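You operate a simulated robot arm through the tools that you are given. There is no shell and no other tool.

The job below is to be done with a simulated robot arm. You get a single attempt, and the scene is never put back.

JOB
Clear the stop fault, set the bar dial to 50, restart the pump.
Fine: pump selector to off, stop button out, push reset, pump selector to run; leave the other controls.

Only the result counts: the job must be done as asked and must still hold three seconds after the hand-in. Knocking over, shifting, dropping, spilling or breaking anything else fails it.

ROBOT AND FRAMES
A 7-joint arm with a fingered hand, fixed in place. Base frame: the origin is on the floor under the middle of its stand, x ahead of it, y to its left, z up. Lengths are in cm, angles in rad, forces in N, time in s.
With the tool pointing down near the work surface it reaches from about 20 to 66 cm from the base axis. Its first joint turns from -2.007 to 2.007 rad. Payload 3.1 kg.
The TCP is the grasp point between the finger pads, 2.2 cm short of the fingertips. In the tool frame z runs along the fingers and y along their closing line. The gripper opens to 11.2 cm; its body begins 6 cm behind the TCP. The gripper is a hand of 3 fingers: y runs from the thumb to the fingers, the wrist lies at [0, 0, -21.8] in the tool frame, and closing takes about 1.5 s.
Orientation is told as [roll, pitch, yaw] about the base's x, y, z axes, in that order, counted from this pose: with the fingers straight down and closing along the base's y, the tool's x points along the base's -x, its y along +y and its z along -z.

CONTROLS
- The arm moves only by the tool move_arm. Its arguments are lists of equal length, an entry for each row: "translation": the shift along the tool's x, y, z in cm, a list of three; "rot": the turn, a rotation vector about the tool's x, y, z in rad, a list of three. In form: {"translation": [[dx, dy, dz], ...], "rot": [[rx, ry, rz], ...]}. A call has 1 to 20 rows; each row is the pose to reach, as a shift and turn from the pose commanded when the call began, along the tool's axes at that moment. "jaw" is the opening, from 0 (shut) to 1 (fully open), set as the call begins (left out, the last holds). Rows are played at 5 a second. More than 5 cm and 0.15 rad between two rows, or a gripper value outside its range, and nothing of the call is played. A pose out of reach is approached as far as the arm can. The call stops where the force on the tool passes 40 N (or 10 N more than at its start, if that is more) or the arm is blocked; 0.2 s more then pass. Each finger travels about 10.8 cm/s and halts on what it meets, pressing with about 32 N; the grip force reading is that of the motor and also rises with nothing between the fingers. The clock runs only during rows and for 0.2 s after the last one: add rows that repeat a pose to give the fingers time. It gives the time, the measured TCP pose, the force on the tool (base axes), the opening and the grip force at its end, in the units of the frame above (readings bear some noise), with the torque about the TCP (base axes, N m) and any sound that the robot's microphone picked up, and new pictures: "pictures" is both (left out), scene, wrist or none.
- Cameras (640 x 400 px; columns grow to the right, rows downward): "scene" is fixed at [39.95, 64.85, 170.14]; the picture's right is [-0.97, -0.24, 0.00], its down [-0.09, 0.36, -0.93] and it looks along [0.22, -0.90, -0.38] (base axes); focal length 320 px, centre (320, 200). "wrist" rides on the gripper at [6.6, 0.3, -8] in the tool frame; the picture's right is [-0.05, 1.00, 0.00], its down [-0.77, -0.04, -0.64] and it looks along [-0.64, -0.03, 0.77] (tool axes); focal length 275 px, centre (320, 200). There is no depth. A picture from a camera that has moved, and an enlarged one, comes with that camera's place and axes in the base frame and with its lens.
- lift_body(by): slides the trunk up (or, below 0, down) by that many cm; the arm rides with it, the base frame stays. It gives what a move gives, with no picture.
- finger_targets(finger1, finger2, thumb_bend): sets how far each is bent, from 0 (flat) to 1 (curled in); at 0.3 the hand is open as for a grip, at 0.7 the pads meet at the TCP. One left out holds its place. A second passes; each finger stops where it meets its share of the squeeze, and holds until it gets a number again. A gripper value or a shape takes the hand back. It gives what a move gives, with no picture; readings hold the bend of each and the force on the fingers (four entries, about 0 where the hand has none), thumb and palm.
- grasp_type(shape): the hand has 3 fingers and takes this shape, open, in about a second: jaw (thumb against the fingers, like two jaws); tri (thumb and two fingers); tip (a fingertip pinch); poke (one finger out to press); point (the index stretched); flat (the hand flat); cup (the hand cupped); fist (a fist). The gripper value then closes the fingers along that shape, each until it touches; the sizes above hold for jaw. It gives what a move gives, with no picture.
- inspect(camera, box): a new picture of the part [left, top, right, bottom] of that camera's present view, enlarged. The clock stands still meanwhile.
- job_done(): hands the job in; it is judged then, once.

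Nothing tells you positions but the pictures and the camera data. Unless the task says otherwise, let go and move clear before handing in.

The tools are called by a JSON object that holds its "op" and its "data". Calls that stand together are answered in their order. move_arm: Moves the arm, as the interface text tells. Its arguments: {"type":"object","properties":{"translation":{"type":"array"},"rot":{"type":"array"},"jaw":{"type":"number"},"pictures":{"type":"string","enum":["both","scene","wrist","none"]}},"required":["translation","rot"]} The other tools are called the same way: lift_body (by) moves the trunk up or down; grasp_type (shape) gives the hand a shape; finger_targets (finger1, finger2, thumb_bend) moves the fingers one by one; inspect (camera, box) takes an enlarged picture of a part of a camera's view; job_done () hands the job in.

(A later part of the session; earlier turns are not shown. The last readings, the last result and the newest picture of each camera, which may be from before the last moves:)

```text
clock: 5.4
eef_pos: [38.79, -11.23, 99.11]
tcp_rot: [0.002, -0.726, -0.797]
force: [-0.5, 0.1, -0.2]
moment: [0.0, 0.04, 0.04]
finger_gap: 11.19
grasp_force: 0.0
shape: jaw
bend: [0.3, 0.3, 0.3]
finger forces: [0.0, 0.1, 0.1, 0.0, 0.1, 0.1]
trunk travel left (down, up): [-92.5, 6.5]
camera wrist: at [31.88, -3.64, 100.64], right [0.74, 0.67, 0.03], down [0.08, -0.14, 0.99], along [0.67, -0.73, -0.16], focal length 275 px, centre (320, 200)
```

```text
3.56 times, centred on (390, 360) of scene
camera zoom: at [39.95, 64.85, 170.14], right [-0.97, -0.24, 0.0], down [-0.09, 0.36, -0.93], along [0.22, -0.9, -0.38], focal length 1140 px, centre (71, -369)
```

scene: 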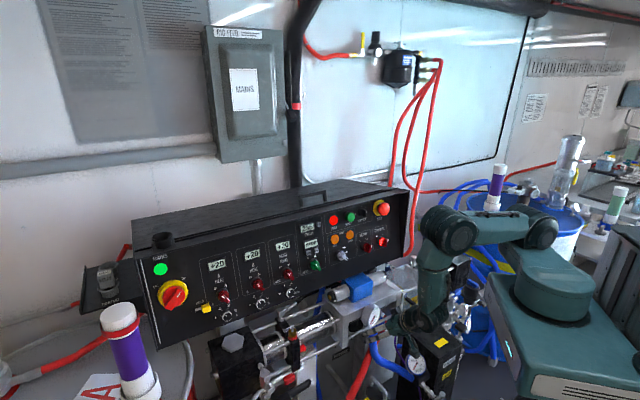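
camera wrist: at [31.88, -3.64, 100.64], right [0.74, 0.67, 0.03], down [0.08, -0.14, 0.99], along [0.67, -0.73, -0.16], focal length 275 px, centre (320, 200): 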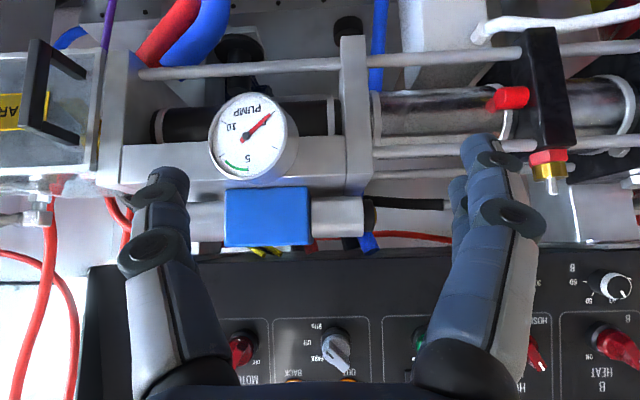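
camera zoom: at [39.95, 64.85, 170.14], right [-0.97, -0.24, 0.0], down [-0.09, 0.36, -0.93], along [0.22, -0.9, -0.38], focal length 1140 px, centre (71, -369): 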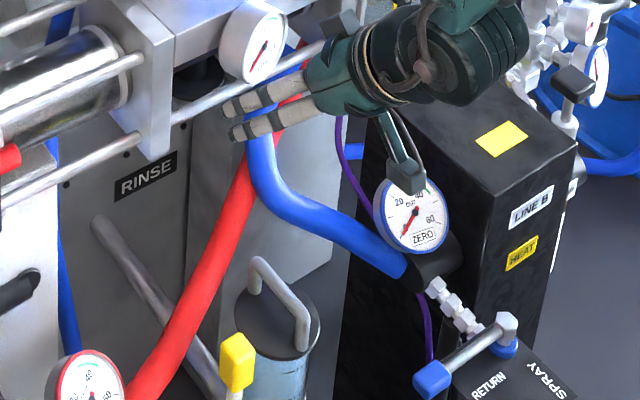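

I've not found it yet. I raise the hand and turn it toward the right side of the machine (pump B side) to look there.

{"op": "move_arm", "data": {"translation": [[-1.8, -0.5, -1.9], [-3.6, -0.9, -3.8], [-5.3, -1.4, -5.7], [-7.1, -1.9, -7.5], [-8.9, -2.3, -9.4], [-10.7, -2.8, -11.3], [-12.4, -3.3, -13.2], [-14.2, -3.7, -15.1], [-16.0, -4.2, -17.0], [-17.8, -4.7, -18.9], [-17.8, -4.7, -18.9]], "rot": [[0.043, 0.048, 0.086], [0.086, 0.097, 0.172], [0.129, 0.145, 0.259], [0.172, 0.194, 0.345], [0.215, 0.242, 0.431], [0.258, 0.291, 0.517], [0.301, 0.34, 0.603], [0.344, 0.388, 0.69], [0.387, 0.437, 0.776], [0.43, 0.485, 0.862], [0.43, 0.485, 0.862]]}}

```text
clock: 7.8
eef_pos: [36.03, -15.02, 124.91]
tcp_rot: [-0.002, -0.201, -1.749]
force: [0.4, 0.5, 0.0]
moment: [0.0, -0.02, 0.02]
finger_gap: 11.18
grasp_force: 0.0
shape: jaw
bend: [0.3, 0.3, 0.3]
finger forces: [0.1, 0.0, 0.0, 0.0, 0.0, 0.1]
trunk travel left (down, up): [-92.5, 6.5]
camera wrist: at [37.89, -7.1, 131.43], right [0.98, -0.22, 0.01], down [-0.15, -0.61, 0.78], along [-0.17, -0.76, -0.63], focal length 275 px, centre (320, 200)
```

scene: 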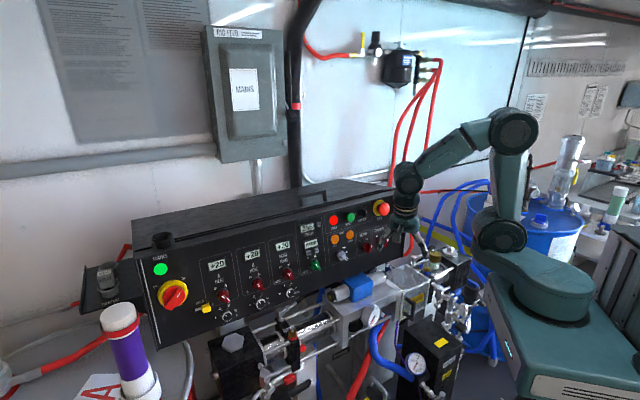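
wrist: 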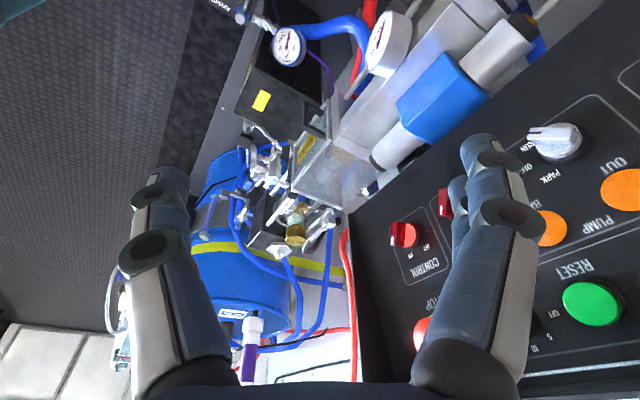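

{"op": "inspect", "data": {"camera": "wrist", "box": [180, 60, 380, 200]}}

{"op": "inspect", "data": {"camera": "wrist", "box": [180, 160, 360, 390]}}

{"op": "inspect", "data": {"camera": "wrist", "box": [200, 0, 420, 130]}}

{"op": "inspect", "data": {"camera": "wrist", "box": [500, 100, 600, 200]}}

```text
2.86 times, centred on (280, 130) of wrist
camera zoom: at [37.89, -7.1, 131.43], right [0.98, -0.22, 0.01], down [-0.15, -0.61, 0.78], along [-0.17, -0.76, -0.63], focal length 786 px, centre (434, 400)
```

zoom: 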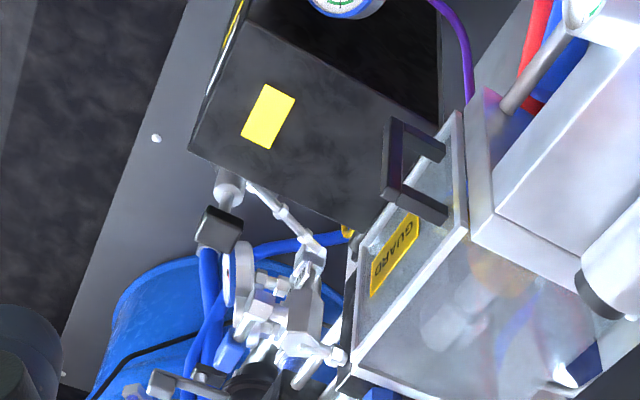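

```text
1.74 times, centred on (270, 275) of wrist
camera zoom: at [37.89, -7.1, 131.43], right [0.98, -0.22, 0.01], down [-0.15, -0.61, 0.78], along [-0.17, -0.76, -0.63], focal length 479 px, centre (407, 70)
```

zoom: 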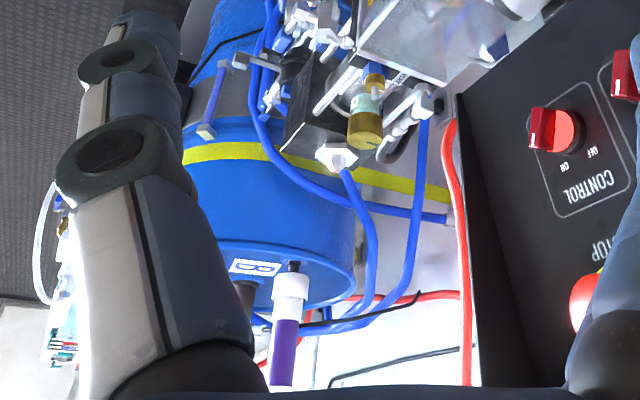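

```text
2.91 times, centred on (310, 65) of wrist
camera zoom: at [37.89, -7.1, 131.43], right [0.98, -0.22, 0.01], down [-0.15, -0.61, 0.78], along [-0.17, -0.76, -0.63], focal length 801 px, centre (349, 593)
```

zoom: 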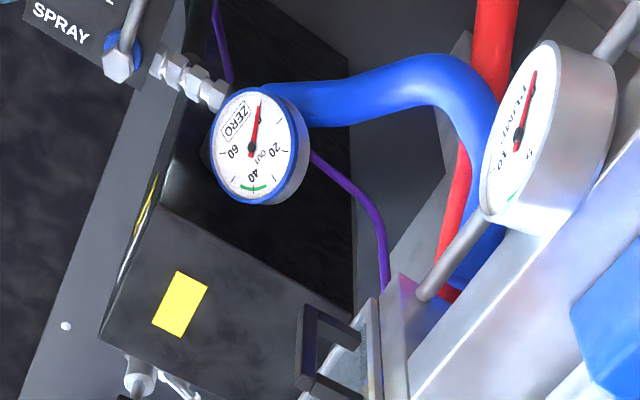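

```text
4.00 times, centred on (550, 150) of wrist
camera zoom: at [37.89, -7.1, 131.43], right [0.98, -0.22, 0.01], down [-0.15, -0.61, 0.78], along [-0.17, -0.76, -0.63], focal length 1101 px, centre (-600, 400)
```

zoom: 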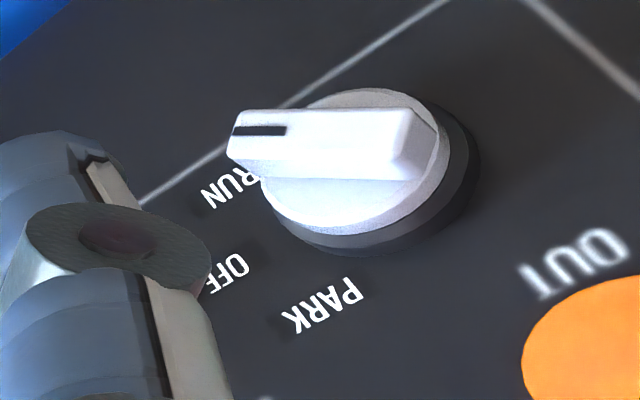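

The pump selector stands at RUN now. I now turn the hand to look at the left part of the machine and what lies ahead of the robot.

{"op": "move_arm", "data": {"translation": [[0.9, -0.3, -0.2], [1.9, -0.6, -0.4], [2.8, -0.9, -0.6], [3.8, -1.2, -0.8], [4.7, -1.5, -1.0], [5.6, -1.9, -1.1], [6.6, -2.2, -1.3], [7.5, -2.5, -1.5], [8.5, -2.8, -1.7], [9.4, -3.1, -1.9], [10.3, -3.4, -2.1], [11.3, -3.7, -2.3], [12.2, -4.0, -2.5], [13.2, -4.3, -2.7], [14.1, -4.6, -2.9], [14.1, -4.6, -2.9]], "rot": [[-0.027, 0, -0.134], [-0.054, 0, -0.268], [-0.082, 0, -0.402], [-0.109, 0, -0.536], [-0.136, 0, -0.67], [-0.163, 0, -0.804], [-0.19, 0, -0.938], [-0.218, 0, -1.071], [-0.245, 0, -1.205], [-0.272, 0, -1.339], [-0.299, 0, -1.473], [-0.326, 0, -1.607], [-0.354, 0, -1.741], [-0.381, 0, -1.875], [-0.408, 0, -2.009], [-0.408, 0, -2.009]]}}

```text
clock: 11.2
eef_pos: [34.16, -0.15, 124.96]
tcp_rot: [0.0, -0.201, 0.303]
force: [-0.4, 0.2, 0.8]
moment: [-0.04, 0.0, 0.01]
finger_gap: 11.21
grasp_force: 0.0
shape: jaw
bend: [0.3, 0.3, 0.3]
finger forces: [0.0, 0.0, 0.0, 0.1, 0.1, 0.0]
trunk travel left (down, up): [-92.5, 6.5]
camera wrist: at [26.38, -2.25, 131.44], right [-0.25, 0.97, 0.01], down [0.61, 0.15, 0.78], along [0.75, 0.2, -0.63], focal length 275 px, centre (320, 200)
```

scene: 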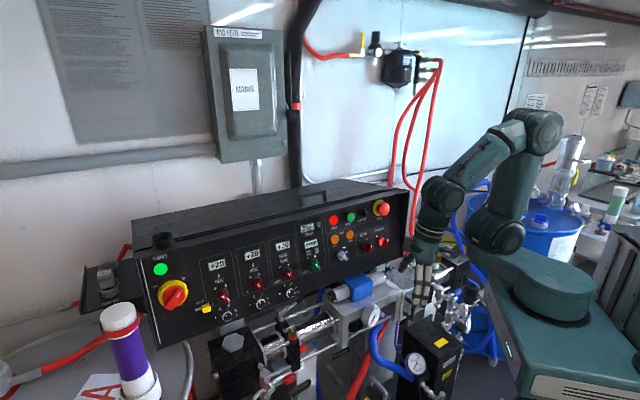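
wrist: 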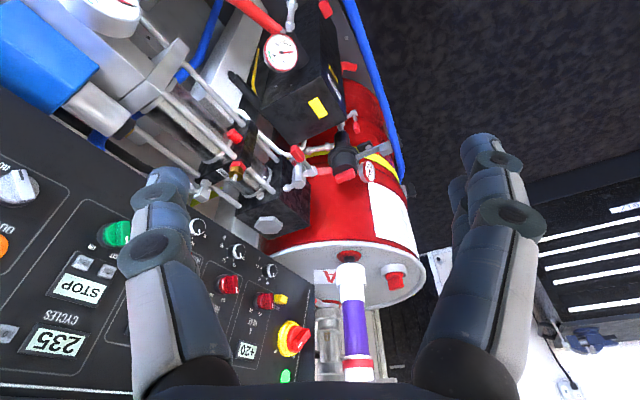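

{"op": "inspect", "data": {"camera": "wrist", "box": [190, 0, 440, 210]}}

{"op": "inspect", "data": {"camera": "wrist", "box": [180, 200, 440, 390]}}

{"op": "inspect", "data": {"camera": "wrist", "box": [180, 200, 320, 300]}}

{"op": "inspect", "data": {"camera": "wrist", "box": [520, 180, 640, 400]}}

```text
1.90 times, centred on (315, 105) of wrist
camera zoom: at [26.38, -2.25, 131.44], right [-0.25, 0.97, 0.01], down [0.61, 0.15, 0.78], along [0.75, 0.2, -0.63], focal length 524 px, centre (330, 381)
```

zoom: 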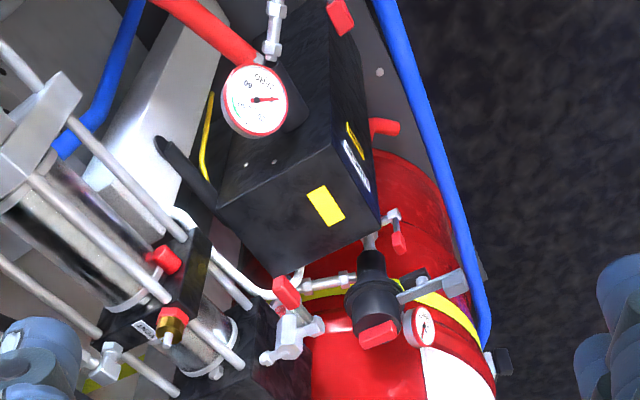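

```text
2.11 times, centred on (310, 295) of wrist
camera zoom: at [26.38, -2.25, 131.44], right [-0.25, 0.97, 0.01], down [0.61, 0.15, 0.78], along [0.75, 0.2, -0.63], focal length 580 px, centre (341, 0)
```

zoom: 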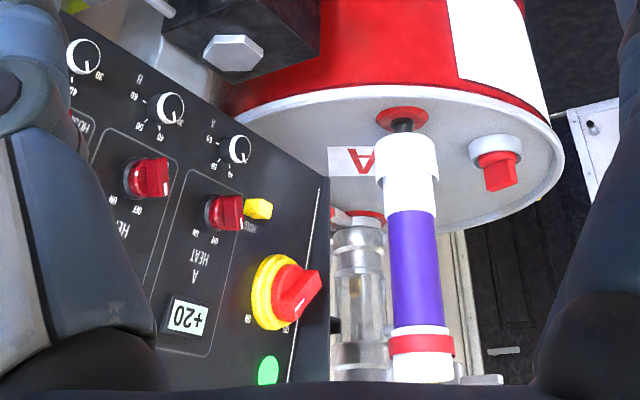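

```text
4.00 times, centred on (250, 250) of wrist
camera zoom: at [26.38, -2.25, 131.44], right [-0.25, 0.97, 0.01], down [0.61, 0.15, 0.78], along [0.75, 0.2, -0.63], focal length 1101 px, centre (600, 0)
```

zoom: 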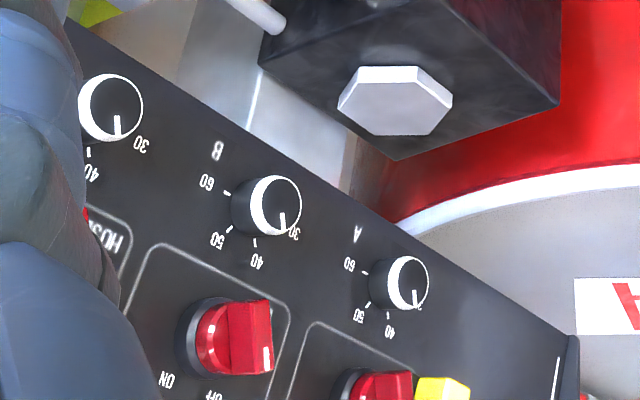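

```text
1.82 times, centred on (580, 290) of wrist
camera zoom: at [26.38, -2.25, 131.44], right [-0.25, 0.97, 0.01], down [0.61, 0.15, 0.78], along [0.75, 0.2, -0.63], focal length 500 px, centre (-153, 36)
```

zoom: 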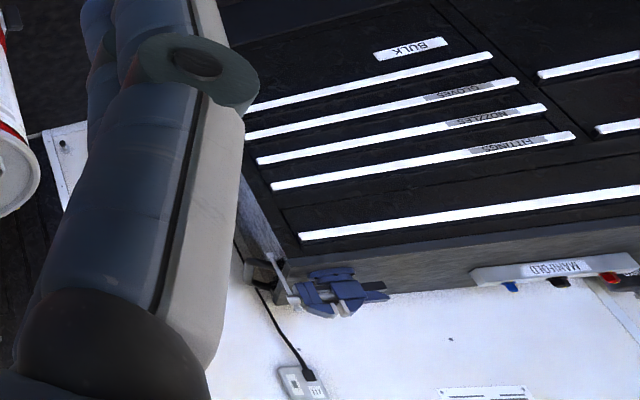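

Still no bar dial on this side either. I look steeply down at the lower front of the machine (line boxes, spray/return manifold, hydraulic part).

{"op": "move_arm", "data": {"translation": [[0.4, -0.8, 1.7], [0.8, -1.6, 3.3], [1.2, -2.4, 5.0], [1.6, -3.2, 6.6], [2.0, -4.0, 8.3], [2.4, -4.8, 9.9], [2.8, -5.6, 11.6], [3.2, -6.4, 13.2], [3.6, -7.2, 14.9], [4.0, -8.0, 16.5], [4.0, -8.0, 16.5]], "rot": [[0.011, 0.018, 0.11], [0.022, 0.036, 0.219], [0.033, 0.054, 0.329], [0.044, 0.072, 0.439], [0.055, 0.09, 0.548], [0.066, 0.108, 0.658], [0.077, 0.126, 0.767], [0.088, 0.144, 0.877], [0.099, 0.162, 0.987], [0.11, 0.18, 1.096], [0.11, 0.18, 1.096]], "pictures": "wrist"}}

{"op": "inspect", "data": {"camera": "wrist", "box": [0, 0, 320, 200]}}

{"op": "inspect", "data": {"camera": "wrist", "box": [320, 0, 640, 200]}}

```text
clock: 13.6
eef_pos: [36.0, -7.91, 107.97]
tcp_rot: [0.002, -0.001, -0.799]
force: [-0.7, 0.3, -0.5]
moment: [0.02, -0.02, 0.0]
finger_gap: 11.2
grasp_force: 0.1
shape: jaw
bend: [0.3, 0.3, 0.3]
finger forces: [0.0, 0.1, 0.0, 0.1, 0.0, 0.0]
trunk travel left (down, up): [-92.5, 6.5]
camera wrist: at [31.73, -2.97, 115.94], right [0.75, 0.66, 0.0], down [0.51, -0.58, 0.64], along [0.42, -0.48, -0.77], focal length 275 px, centre (320, 200)
```

wrist: 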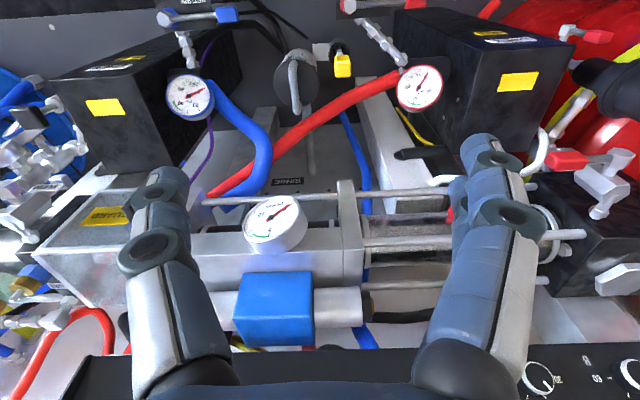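

```text
2.00 times, centred on (160, 100) of wrist
camera zoom: at [31.73, -2.97, 115.94], right [0.75, 0.66, 0.0], down [0.51, -0.58, 0.64], along [0.42, -0.48, -0.77], focal length 551 px, centre (640, 400)
```

zoom: 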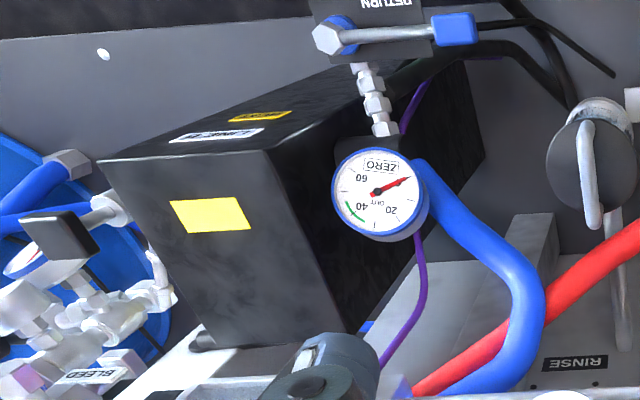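

```text
2.00 times, centred on (480, 100) of wrist
camera zoom: at [31.73, -2.97, 115.94], right [0.75, 0.66, 0.0], down [0.51, -0.58, 0.64], along [0.42, -0.48, -0.77], focal length 551 px, centre (0, 400)
```

zoom: 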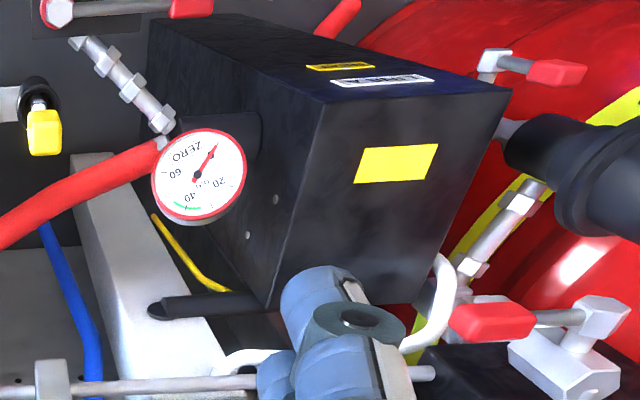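

{"op": "move_arm", "data": {"translation": [[0, 0, 0], [0, 0, 0], [0, 0, 0], [0, 0, 0], [0, 0, 0]], "rot": [[0, 0.14, 0], [0, 0.28, 0], [0, 0.42, 0], [0, 0.55, 0], [0, 0.55, 0]], "pictures": "wrist"}}

{"op": "inspect", "data": {"camera": "wrist", "box": [0, 0, 320, 200]}}

{"op": "inspect", "data": {"camera": "wrist", "box": [320, 0, 640, 200]}}

{"op": "inspect", "data": {"camera": "wrist", "box": [160, 150, 480, 350]}}

```text
clock: 14.8
eef_pos: [35.99, -7.89, 107.98]
tcp_rot: [0.002, 0.553, -0.798]
force: [0.9, 0.3, 0.7]
moment: [0.01, 0.03, -0.01]
finger_gap: 11.17
grasp_force: 0.1
shape: jaw
bend: [0.3, 0.3, 0.3]
finger forces: [0.0, 0.0, 0.1, 0.1, 0.0, 0.0]
trunk travel left (down, up): [-92.5, 6.5]
camera wrist: at [35.22, -6.7, 118.25], right [0.74, 0.67, -0.02], down [0.67, -0.73, 0.14], along [0.07, -0.12, -0.99], focal length 275 px, centre (320, 200)
```

wrist: 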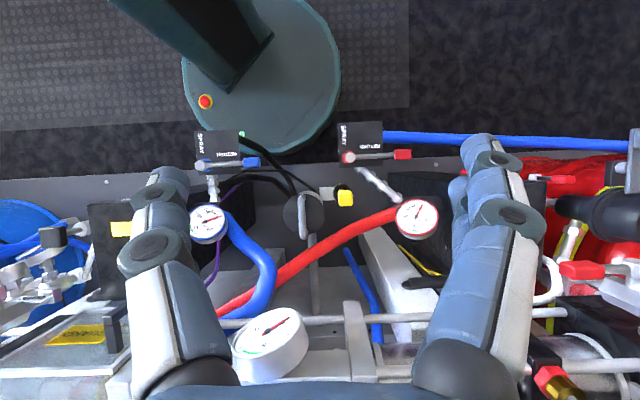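

```text
2.00 times, centred on (160, 100) of wrist
camera zoom: at [35.22, -6.7, 118.25], right [0.74, 0.67, -0.02], down [0.67, -0.73, 0.14], along [0.07, -0.12, -0.99], focal length 551 px, centre (640, 400)
```

zoom: 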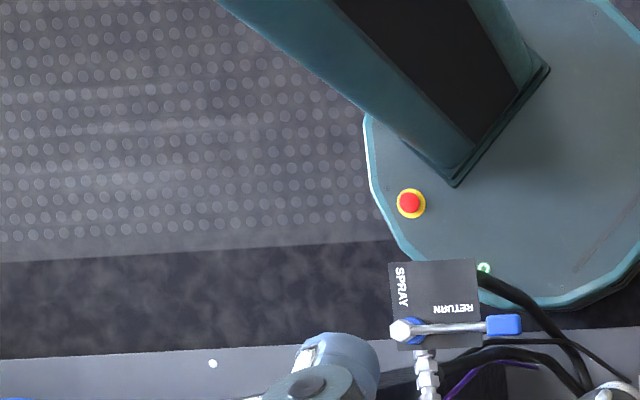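

```text
2.00 times, centred on (480, 100) of wrist
camera zoom: at [35.22, -6.7, 118.25], right [0.74, 0.67, -0.02], down [0.67, -0.73, 0.14], along [0.07, -0.12, -0.99], focal length 551 px, centre (0, 400)
```

zoom: 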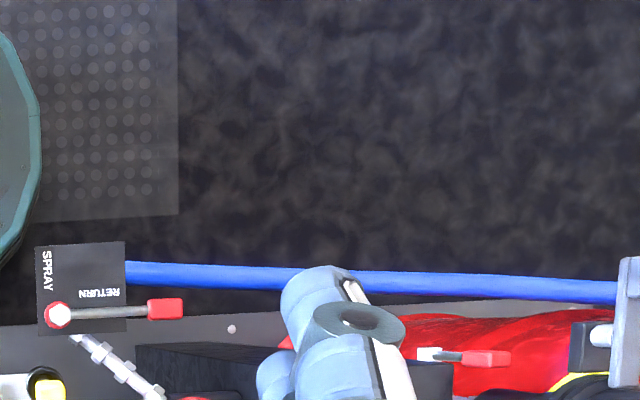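

```text
2.00 times, centred on (320, 250) of wrist
camera zoom: at [35.22, -6.7, 118.25], right [0.74, 0.67, -0.02], down [0.67, -0.73, 0.14], along [0.07, -0.12, -0.99], focal length 551 px, centre (320, 100)
```

zoom: 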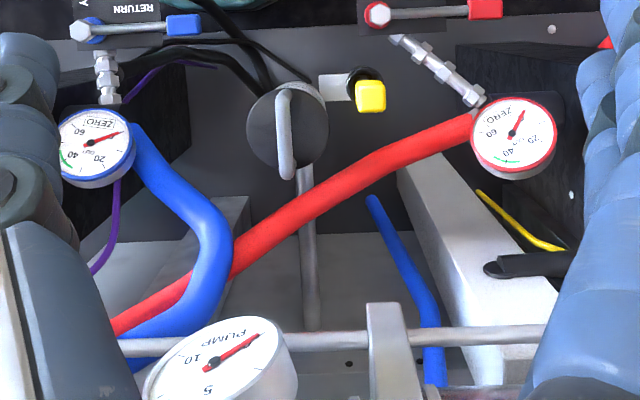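

Nothing there either. I raise the hand and turn it to survey the left side of the robot (+y), where a bench with drawers stands.

{"op": "move_arm", "data": {"translation": [[1.3, 0, -2.1], [2.5, 0, -4.1], [3.8, 0, -6.2], [5.1, 0, -8.3], [6.4, 0, -10.4], [7.6, 0, -12.4], [8.9, 0, -14.5], [8.9, 0, -14.5]], "rot": [[0, -0.13, 0], [0, -0.26, 0], [0, -0.39, 0], [0, -0.52, 0], [0, -0.65, 0], [0, -0.78, 0], [0, -0.903, 0], [0, -0.903, 0]], "pictures": "none"}}

```text
clock: 16.6
eef_pos: [35.95, -8.05, 125.11]
tcp_rot: [0.002, -0.353, -0.797]
force: [-0.9, -0.3, -0.5]
moment: [-0.02, 0.01, 0.0]
finger_gap: 11.21
grasp_force: 0.1
shape: jaw
bend: [0.3, 0.3, 0.3]
finger forces: [0.0, 0.0, 0.1, 0.1, 0.0, 0.1]
trunk travel left (down, up): [-92.5, 6.5]
```

{"op": "move_arm", "data": {"translation": [[2.4, 0.8, -0.9], [4.8, 1.5, -1.8], [7.2, 2.3, -2.6], [9.6, 3.0, -3.5], [11.9, 3.8, -4.4], [14.3, 4.6, -5.3], [16.7, 5.3, -6.2], [19.1, 6.1, -7.0], [21.5, 6.8, -7.9], [23.9, 7.6, -8.8], [26.3, 8.4, -9.7], [28.7, 9.1, -10.6], [31.0, 9.9, -11.5], [33.4, 10.7, -12.3], [35.8, 11.4, -13.2], [38.2, 12.2, -14.1], [40.6, 12.9, -15.0], [40.6, 12.9, -15.0]], "rot": [[-0.047, 0, -0.127], [-0.094, 0, -0.254], [-0.14, 0, -0.381], [-0.187, 0, -0.508], [-0.234, 0, -0.635], [-0.281, 0, -0.761], [-0.328, 0, -0.888], [-0.374, 0, -1.015], [-0.421, 0, -1.142], [-0.468, 0, -1.269], [-0.515, 0, -1.396], [-0.562, 0, -1.523], [-0.608, 0, -1.65], [-0.655, 0, -1.777], [-0.702, 0, -1.904], [-0.749, 0, -2.03], [-0.796, 0, -2.157], [-0.796, 0, -2.157]]}}

```text
clock: 20.4
eef_pos: [14.8, 32.09, 124.98]
tcp_rot: [0.001, -0.357, 1.505]
force: [0.5, -0.4, -0.7]
moment: [0.05, -0.03, 0.0]
finger_gap: 11.18
grasp_force: 0.0
shape: jaw
bend: [0.3, 0.3, 0.3]
finger forces: [0.1, 0.0, 0.1, 0.1, 0.0, 0.1]
trunk travel left (down, up): [-92.5, 6.5]
camera wrist: at [13.98, 23.18, 130.22], right [-0.99, 0.11, 0.02], down [0.07, 0.5, 0.86], along [0.09, 0.86, -0.5], focal length 275 px, centre (320, 200)
```

scene: 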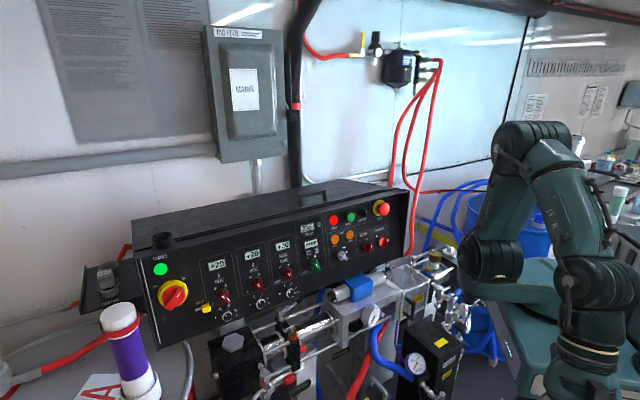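
wrist: 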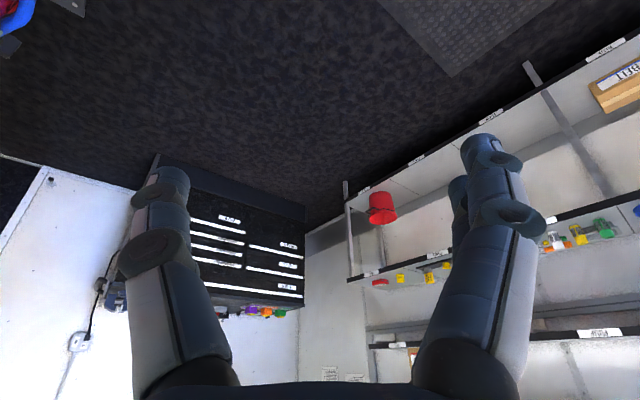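

That side only has distant shelves and drawers, out of reach. I go back to the front of the machine and then look at the right end of the panel box, which the scene camera can't see.

{"op": "move_arm", "data": {"translation": [[2.3, -1.5, -1.2], [4.5, -3.1, -2.5], [6.8, -4.6, -3.7], [9.1, -6.2, -4.9], [11.3, -7.7, -6.1], [13.6, -9.3, -7.4], [15.9, -10.8, -8.6], [18.2, -12.3, -9.8], [20.4, -13.9, -11.0], [22.7, -15.4, -12.3], [25.0, -17.0, -13.5], [27.2, -18.5, -14.7], [29.5, -20.1, -16.0], [31.8, -21.6, -17.2], [31.8, -21.6, -17.2]], "rot": [[0.035, 0, 0.094], [0.07, 0, 0.187], [0.105, 0, 0.281], [0.14, 0, 0.375], [0.175, 0, 0.469], [0.209, 0, 0.562], [0.244, 0, 0.656], [0.279, 0, 0.75], [0.314, 0, 0.843], [0.349, 0, 0.937], [0.384, 0, 1.031], [0.419, 0, 1.124], [0.454, 0, 1.218], [0.489, 0, 1.312], [0.489, 0, 1.312]], "pictures": "none"}}

```text
clock: 23.6
eef_pos: [34.09, -5.25, 130.22]
tcp_rot: [-0.001, -0.357, 0.101]
force: [-0.5, -0.2, 0.3]
moment: [0.02, -0.01, 0.04]
finger_gap: 11.2
grasp_force: 0.0
shape: jaw
bend: [0.3, 0.3, 0.3]
finger forces: [0.1, 0.0, 0.0, 0.1, 0.1, 0.0]
trunk travel left (down, up): [-92.5, 6.5]
```

{"op": "move_arm", "data": {"translation": [[0.5, -3.9, -1.0], [0.9, -7.8, -2.1], [1.4, -11.7, -3.1], [1.9, -15.7, -4.1], [2.4, -19.6, -5.2], [2.8, -23.5, -6.2], [3.3, -27.4, -7.2], [3.8, -31.3, -8.2], [4.2, -35.2, -9.3], [4.7, -39.2, -10.3], [4.7, -39.2, -10.3]], "rot": [[0, 0, 0], [0, 0, 0], [0, 0, 0], [0, 0, 0], [0, 0, 0], [0, 0, 0], [0, 0, 0], [0, 0, 0], [0, 0, 0], [0, 0, 0], [0, 0, 0]], "pictures": "both"}}

```text
clock: 26.0
eef_pos: [30.17, -44.89, 138.49]
tcp_rot: [-0.001, -0.355, 0.103]
force: [0.3, -0.2, 0.3]
moment: [-0.02, -0.01, 0.0]
finger_gap: 11.19
grasp_force: 0.0
shape: jaw
bend: [0.3, 0.3, 0.3]
finger forces: [0.1, 0.0, 0.0, 0.0, 0.0, 0.1]
trunk travel left (down, up): [-92.5, 6.5]
camera wrist: at [21.18, -45.59, 143.68], right [-0.06, 1.0, 0.01], down [0.5, 0.02, 0.86], along [0.86, 0.06, -0.5], focal length 275 px, centre (320, 200)
```

scene: 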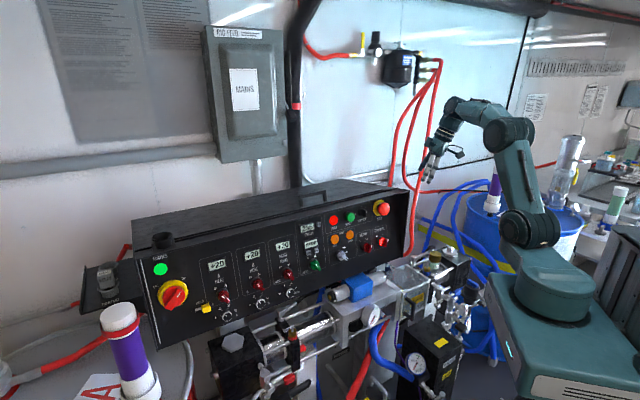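
wrist: 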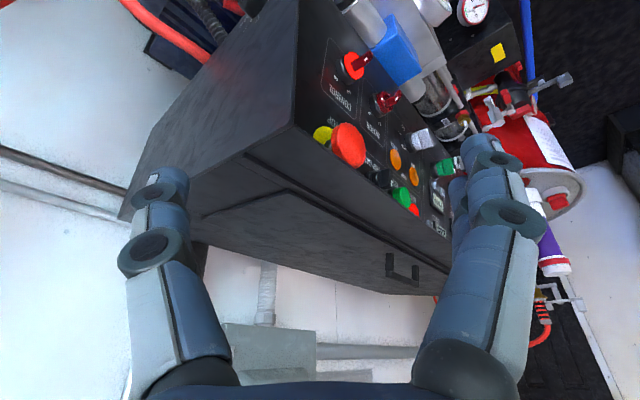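

{"op": "inspect", "data": {"camera": "wrist", "box": [110, 0, 330, 140]}}

{"op": "inspect", "data": {"camera": "wrist", "box": [300, 20, 480, 230]}}

{"op": "inspect", "data": {"camera": "wrist", "box": [440, 140, 640, 360]}}

{"op": "inspect", "data": {"camera": "scene", "box": [420, 160, 560, 340]}}

```text
2.86 times, centred on (220, 70) of wrist
camera zoom: at [21.18, -45.59, 143.68], right [-0.06, 1.0, 0.01], down [0.5, 0.02, 0.86], along [0.86, 0.06, -0.5], focal length 786 px, centre (606, 571)
```

zoom: 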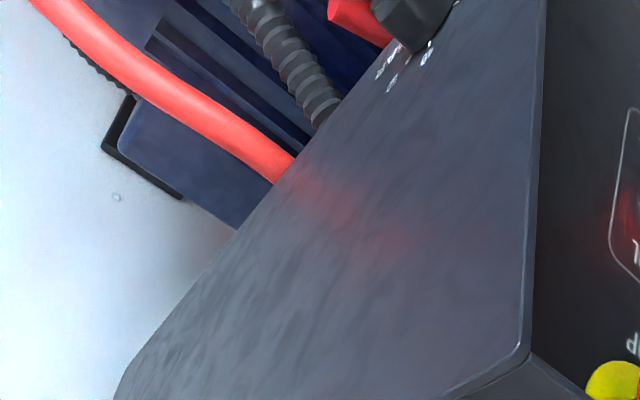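

```text
1.90 times, centred on (390, 125) of wrist
camera zoom: at [21.18, -45.59, 143.68], right [-0.06, 1.0, 0.01], down [0.5, 0.02, 0.86], along [0.86, 0.06, -0.5], focal length 524 px, centre (187, 343)
```

zoom: 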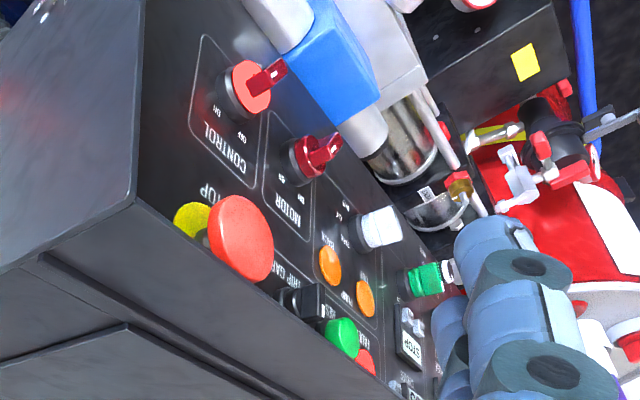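

```text
1.82 times, centred on (540, 250) of wrist
camera zoom: at [21.18, -45.59, 143.68], right [-0.06, 1.0, 0.01], down [0.5, 0.02, 0.86], along [0.86, 0.06, -0.5], focal length 500 px, centre (-80, 109)
```

zoom: 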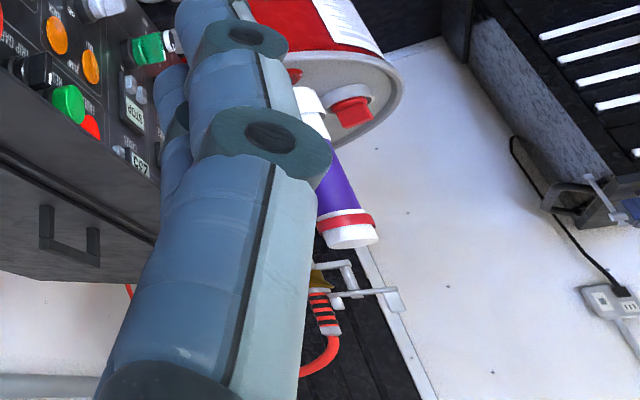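

```text
2.22 times, centred on (490, 250) of scene
camera zoom: at [39.95, 64.85, 170.14], right [-0.97, -0.24, 0.0], down [-0.09, 0.36, -0.93], along [0.22, -0.9, -0.38], focal length 712 px, centre (-58, 89)
```

zoom: 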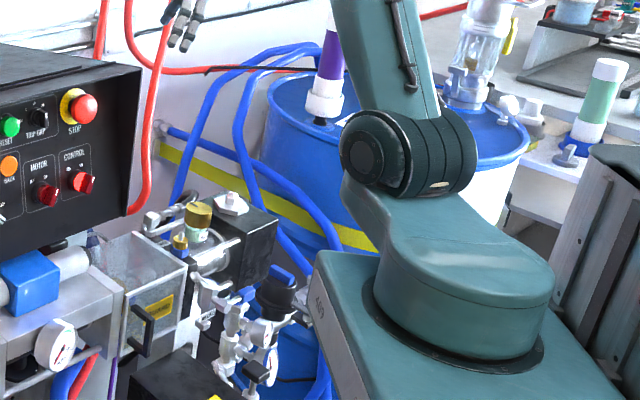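

There is a black knob with white markings low on the right side face of the box — likely the bar dial. I zoom in on it.

{"op": "inspect", "data": {"camera": "wrist", "box": [215, 0, 295, 50]}}

{"op": "inspect", "data": {"camera": "wrist", "box": [230, 0, 270, 25]}}

```text
8.00 times, centred on (255, 25) of wrist
camera zoom: at [21.18, -45.59, 143.68], right [-0.06, 1.0, 0.01], down [0.5, 0.02, 0.86], along [0.86, 0.06, -0.5], focal length 2202 px, centre (840, 1600)
```

zoom: 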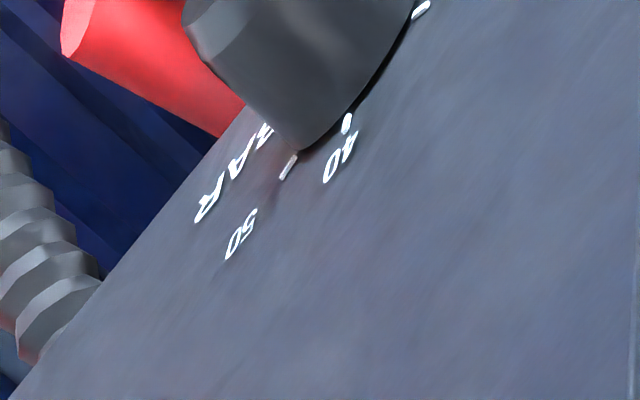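

```text
16.00 times, centred on (250, 12) of wrist
camera zoom: at [21.18, -45.59, 143.68], right [-0.06, 1.0, 0.01], down [0.5, 0.02, 0.86], along [0.86, 0.06, -0.5], focal length 4404 px, centre (1440, 3200)
```

zoom: 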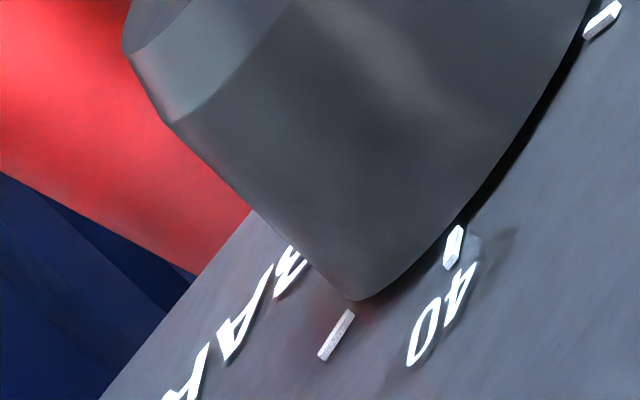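

The BAR dial (marks …40, 50…) is low on the right side face of the box, near [40, -52, 104]. I move the hand down along the right side to get a better view of its pointer and of the hoses near it.

{"op": "move_arm", "data": {"translation": [[0.7, -1.5, 1.8], [1.4, -3.1, 3.6], [2.1, -4.6, 5.4], [2.7, -6.1, 7.2], [3.4, -7.6, 9.0], [4.1, -9.1, 10.7], [4.1, -9.1, 10.7]], "rot": [[-0.023, 0.041, -0.097], [-0.045, 0.083, -0.194], [-0.068, 0.124, -0.292], [-0.09, 0.165, -0.389], [-0.113, 0.206, -0.486], [-0.135, 0.248, -0.583], [-0.135, 0.248, -0.583]]}}

```text
clock: 27.6
eef_pos: [31.81, -44.49, 128.85]
tcp_rot: [-0.005, -0.122, 0.617]
force: [0.0, 0.8, -0.4]
moment: [-0.02, 0.02, 0.01]
finger_gap: 11.21
grasp_force: 0.1
shape: jaw
bend: [0.3, 0.3, 0.3]
finger forces: [0.0, 0.1, 0.0, 0.0, 0.0, 0.1]
out of reach, approached as far as the arm can: row 4, 5, 6, 7
trunk travel left (down, up): [-92.5, 6.5]
camera wrist: at [25.55, -48.52, 136.11], right [-0.54, 0.84, 0.0], down [0.58, 0.37, 0.73], along [0.61, 0.39, -0.69], focal length 275 px, centre (320, 200)
```

scene: 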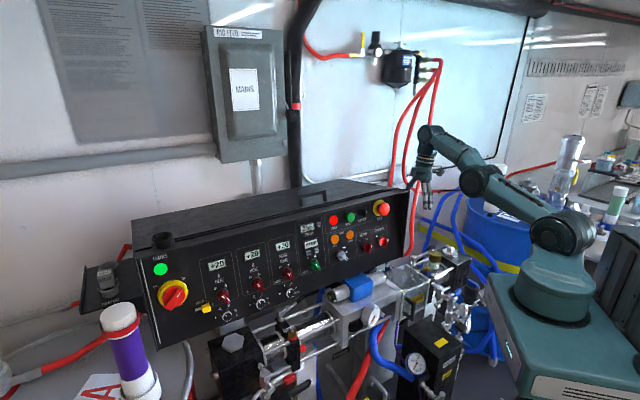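
wrist: 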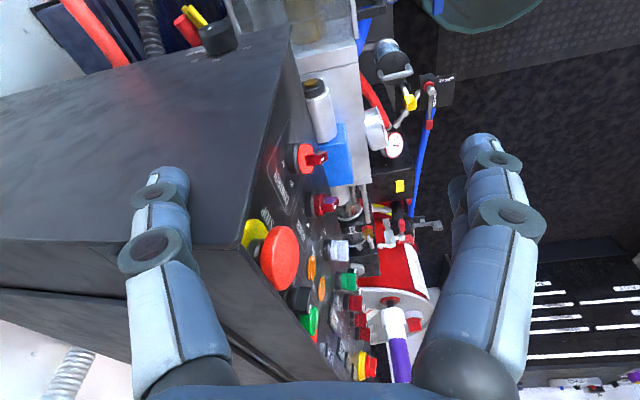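

{"op": "inspect", "data": {"camera": "wrist", "box": [170, 0, 270, 70]}}

{"op": "inspect", "data": {"camera": "wrist", "box": [30, 0, 320, 120]}}

```text
5.71 times, centred on (220, 35) of wrist
camera zoom: at [25.55, -48.52, 136.11], right [-0.54, 0.84, 0.0], down [0.58, 0.37, 0.73], along [0.61, 0.39, -0.69], focal length 1573 px, centre (891, 1143)
```

zoom: 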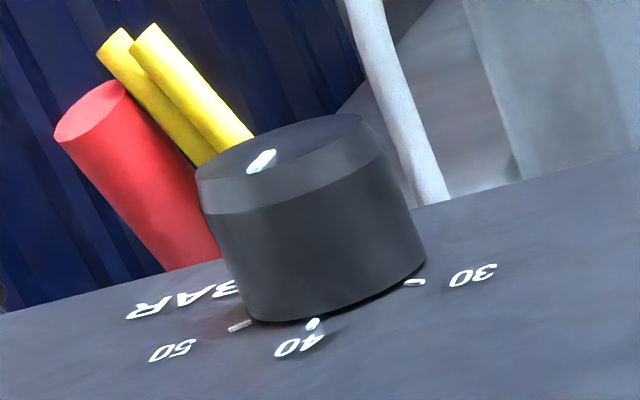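

```text
2.21 times, centred on (175, 60) of wrist
camera zoom: at [25.55, -48.52, 136.11], right [-0.54, 0.84, 0.0], down [0.58, 0.37, 0.73], along [0.61, 0.39, -0.69], focal length 608 px, centre (640, 509)
```

zoom: 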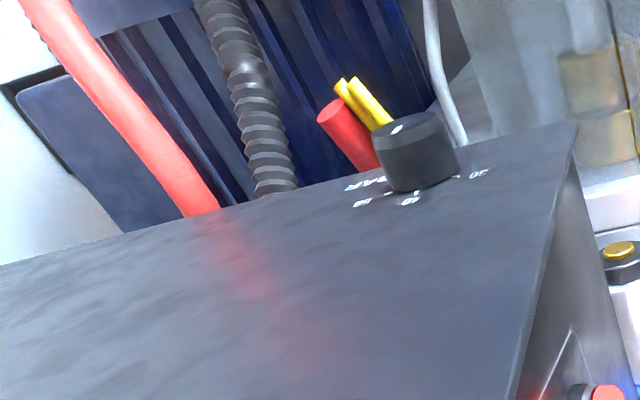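

The BAR dial scale runs 30 (front) – 40 (top) – 50 (rear) and the pointer stands a bit past 40; it must be turned clockwise as seen from the right. Before that, I retreat up a little and test how far the hand can be rolled in free air.

{"op": "move_arm", "data": {"translation": [[-1.0, 1.8, -1.7], [-2.0, 3.5, -3.4], [-3.1, 5.3, -5.1], [-4.1, 7.0, -6.8], [-5.1, 8.8, -8.4], [-5.1, 8.8, -8.4]], "rot": [[0, 0, 0], [0, 0, 0], [0, 0, 0], [0, 0, 0], [0, 0, 0], [0, 0, 0]], "pictures": "none"}}

```text
clock: 29.0
eef_pos: [31.4, -36.16, 138.7]
tcp_rot: [-0.021, -0.131, 0.619]
force: [-0.6, -0.1, -1.4]
moment: [-0.05, -0.08, -0.02]
finger_gap: 11.21
grasp_force: 0.1
shape: jaw
bend: [0.3, 0.3, 0.3]
finger forces: [0.0, 0.0, 0.0, 0.0, 0.0, 0.0]
out of reach, approached as far as the arm can: row 1, 2, 3, 4, 5, 6
trunk travel left (down, up): [-92.5, 6.5]
```

I found the hand can't roll further in that direction, good to know. From the pictures the panel leans back about 10°, its normal about [-0.70, 0.70, 0.17]; PUMP knob axis near [56.2, -28.2, 112]. I return to the front of the panel, tool facing it.

{"op": "move_arm", "data": {"translation": [[-1.4, 1.4, 1.1], [-2.7, 2.8, 2.2], [-4.1, 4.3, 3.2], [-5.4, 5.7, 4.3], [-6.8, 7.1, 5.4], [-8.1, 8.5, 6.5], [-9.5, 9.9, 7.5], [-10.8, 11.3, 8.6], [-12.2, 12.8, 9.7], [-13.5, 14.2, 10.8], [-14.9, 15.6, 11.8], [-16.2, 17.0, 12.9], [-16.2, 17.0, 12.9]], "rot": [[0.015, 0, 0.116], [0.031, 0, 0.232], [0.046, 0, 0.348], [0.061, 0, 0.464], [0.076, 0, 0.58], [0.092, 0, 0.696], [0.107, 0, 0.812], [0.122, 0, 0.928], [0.137, 0, 1.044], [0.153, 0, 1.16], [0.168, 0, 1.276], [0.183, 0, 1.392], [0.183, 0, 1.392]], "pictures": "none"}}

```text
clock: 31.8
eef_pos: [34.74, -11.26, 126.93]
tcp_rot: [-0.006, -0.136, -0.79]
force: [-0.5, 0.2, -0.9]
moment: [0.02, 0.0, 0.02]
finger_gap: 11.21
grasp_force: 0.1
shape: jaw
bend: [0.3, 0.3, 0.3]
finger forces: [0.1, 0.0, 0.1, 0.0, 0.0, 0.0]
trunk travel left (down, up): [-92.5, 6.5]
```

{"op": "move_arm", "data": {"translation": [[-1.1, 0.3, 1.4], [-2.1, 0.6, 2.8], [-3.2, 1.0, 4.2], [-4.2, 1.3, 5.5], [-5.3, 1.6, 6.9], [-6.3, 1.9, 8.3], [-7.4, 2.2, 9.7], [-8.5, 2.5, 11.1], [-9.5, 2.9, 12.5], [-10.6, 3.2, 13.8], [-10.6, 3.2, 13.8]], "rot": [[0, -0.126, 0], [0, -0.253, 0], [0, -0.379, 0], [0, -0.506, 0], [0, -0.632, 0], [0, -0.758, 0], [0, -0.885, 0], [0, -1.011, 0], [0, -1.138, 0], [0, -1.264, 0], [0, -1.264, 0]]}}

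```text
clock: 34.2
eef_pos: [45.69, -17.62, 114.76]
tcp_rot: [-0.034, -1.4, -0.753]
force: [-0.4, -0.7, 0.2]
moment: [0.0, 0.02, -0.03]
finger_gap: 11.2
grasp_force: 0.1
shape: jaw
bend: [0.3, 0.3, 0.3]
finger forces: [0.1, 0.1, 0.0, 0.0, 0.1, 0.1]
trunk travel left (down, up): [-92.5, 6.5]
camera wrist: at [39.52, -10.98, 109.51], right [0.71, 0.7, 0.04], down [-0.37, 0.33, 0.87], along [0.59, -0.63, 0.5], focal length 275 px, centre (320, 200)
```

scene: 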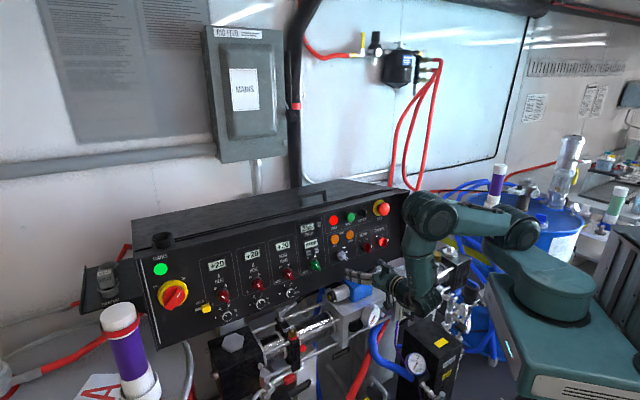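
wrist: 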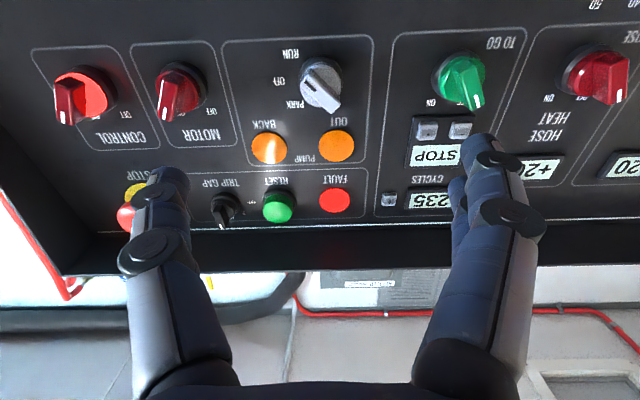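

{"op": "inspect", "data": {"camera": "wrist", "box": [260, 30, 380, 130]}}

{"op": "inspect", "data": {"camera": "wrist", "box": [100, 150, 310, 250]}}

```text
4.00 times, centred on (320, 80) of wrist
camera zoom: at [39.52, -10.98, 109.51], right [0.71, 0.7, 0.04], down [-0.37, 0.33, 0.87], along [0.59, -0.63, 0.5], focal length 1101 px, centre (320, 680)
```

zoom: 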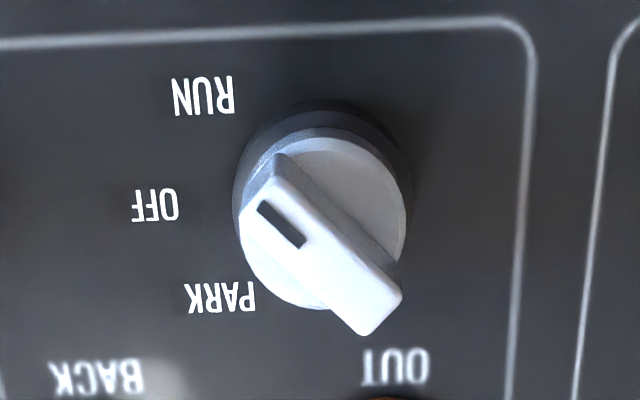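

```text
3.05 times, centred on (205, 200) of wrist
camera zoom: at [39.52, -10.98, 109.51], right [0.71, 0.7, 0.04], down [-0.37, 0.33, 0.87], along [0.59, -0.63, 0.5], focal length 839 px, centre (670, 200)
```

zoom: 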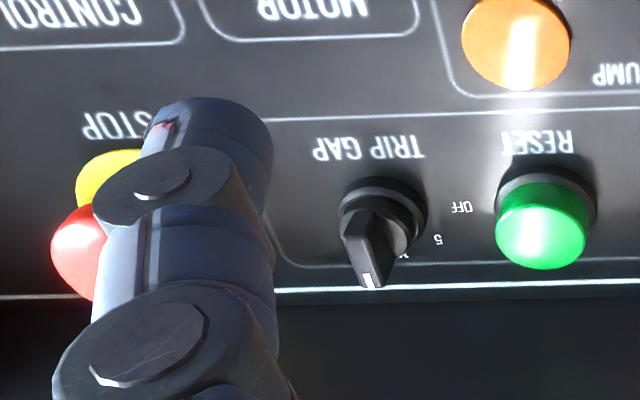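

The bar of the PUMP knob lies along the RUN diagonal. I test the needed hand roll (−45°, then −90° about the tool axis) here in free air, with the jaw half open.

{"op": "move_arm", "data": {"translation": [[0, 0, 0], [0, 0, 0], [0, 0, 0], [0, 0, 0], [0, 0, 0], [0, 0, 0]], "rot": [[0, 0, -0.14], [0, 0, -0.28], [0, 0, -0.42], [0, 0, -0.56], [0, 0, -0.7], [0, 0, -0.785]], "jaw": 0.5, "pictures": "none"}}

{"op": "move_arm", "data": {"translation": [[0, 0, 0], [0, 0, 0], [0, 0, 0], [0, 0, 0], [0, 0, 0], [0, 0, 0]], "rot": [[0, 0, -0.14], [0, 0, -0.28], [0, 0, -0.42], [0, 0, -0.56], [0, 0, -0.7], [0, 0, -0.785]], "pictures": "both"}}

```text
clock: 35.6
eef_pos: [45.58, -17.64, 114.71]
tcp_rot: [-1.334, -0.76, 0.618]
force: [0.5, -0.3, -0.4]
moment: [0.01, 0.02, 0.0]
finger_gap: 5.65
grasp_force: 0.1
shape: jaw
bend: [0.72, 0.72, 0.7]
finger forces: [0.1, 0.0, 0.0, 0.1, 0.1, 0.1]
trunk travel left (down, up): [-92.5, 6.5]
```

```text
clock: 37.0
eef_pos: [45.67, -17.56, 114.75]
tcp_rot: [-1.4, 0.008, 0.784]
force: [-0.2, 0.4, -0.8]
moment: [-0.01, 0.0, 0.0]
finger_gap: 5.64
grasp_force: 0.0
shape: jaw
bend: [0.72, 0.72, 0.7]
finger forces: [0.0, 0.1, 0.0, 0.1, 0.0, 0.1]
trunk travel left (down, up): [-92.5, 6.5]
camera wrist: at [35.39, -16.55, 115.81], right [-0.09, 0.15, -0.98], down [0.11, 0.98, 0.14], along [0.99, -0.09, -0.11], focal length 275 px, centre (320, 200)
```

scene: 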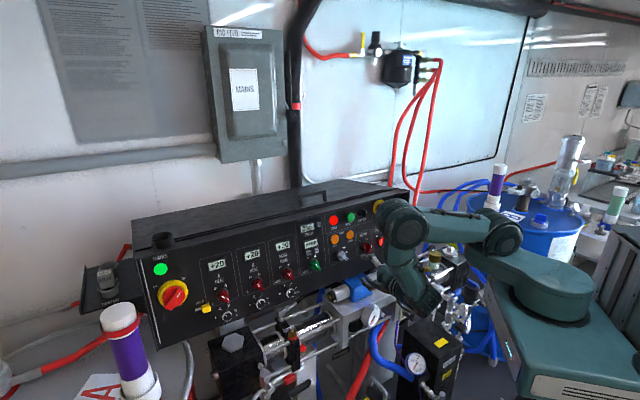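
wrist: 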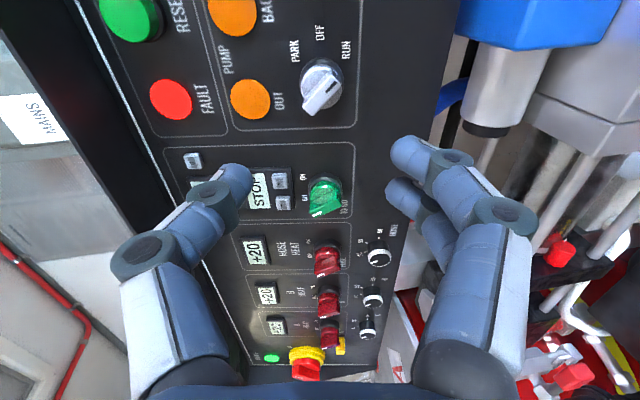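

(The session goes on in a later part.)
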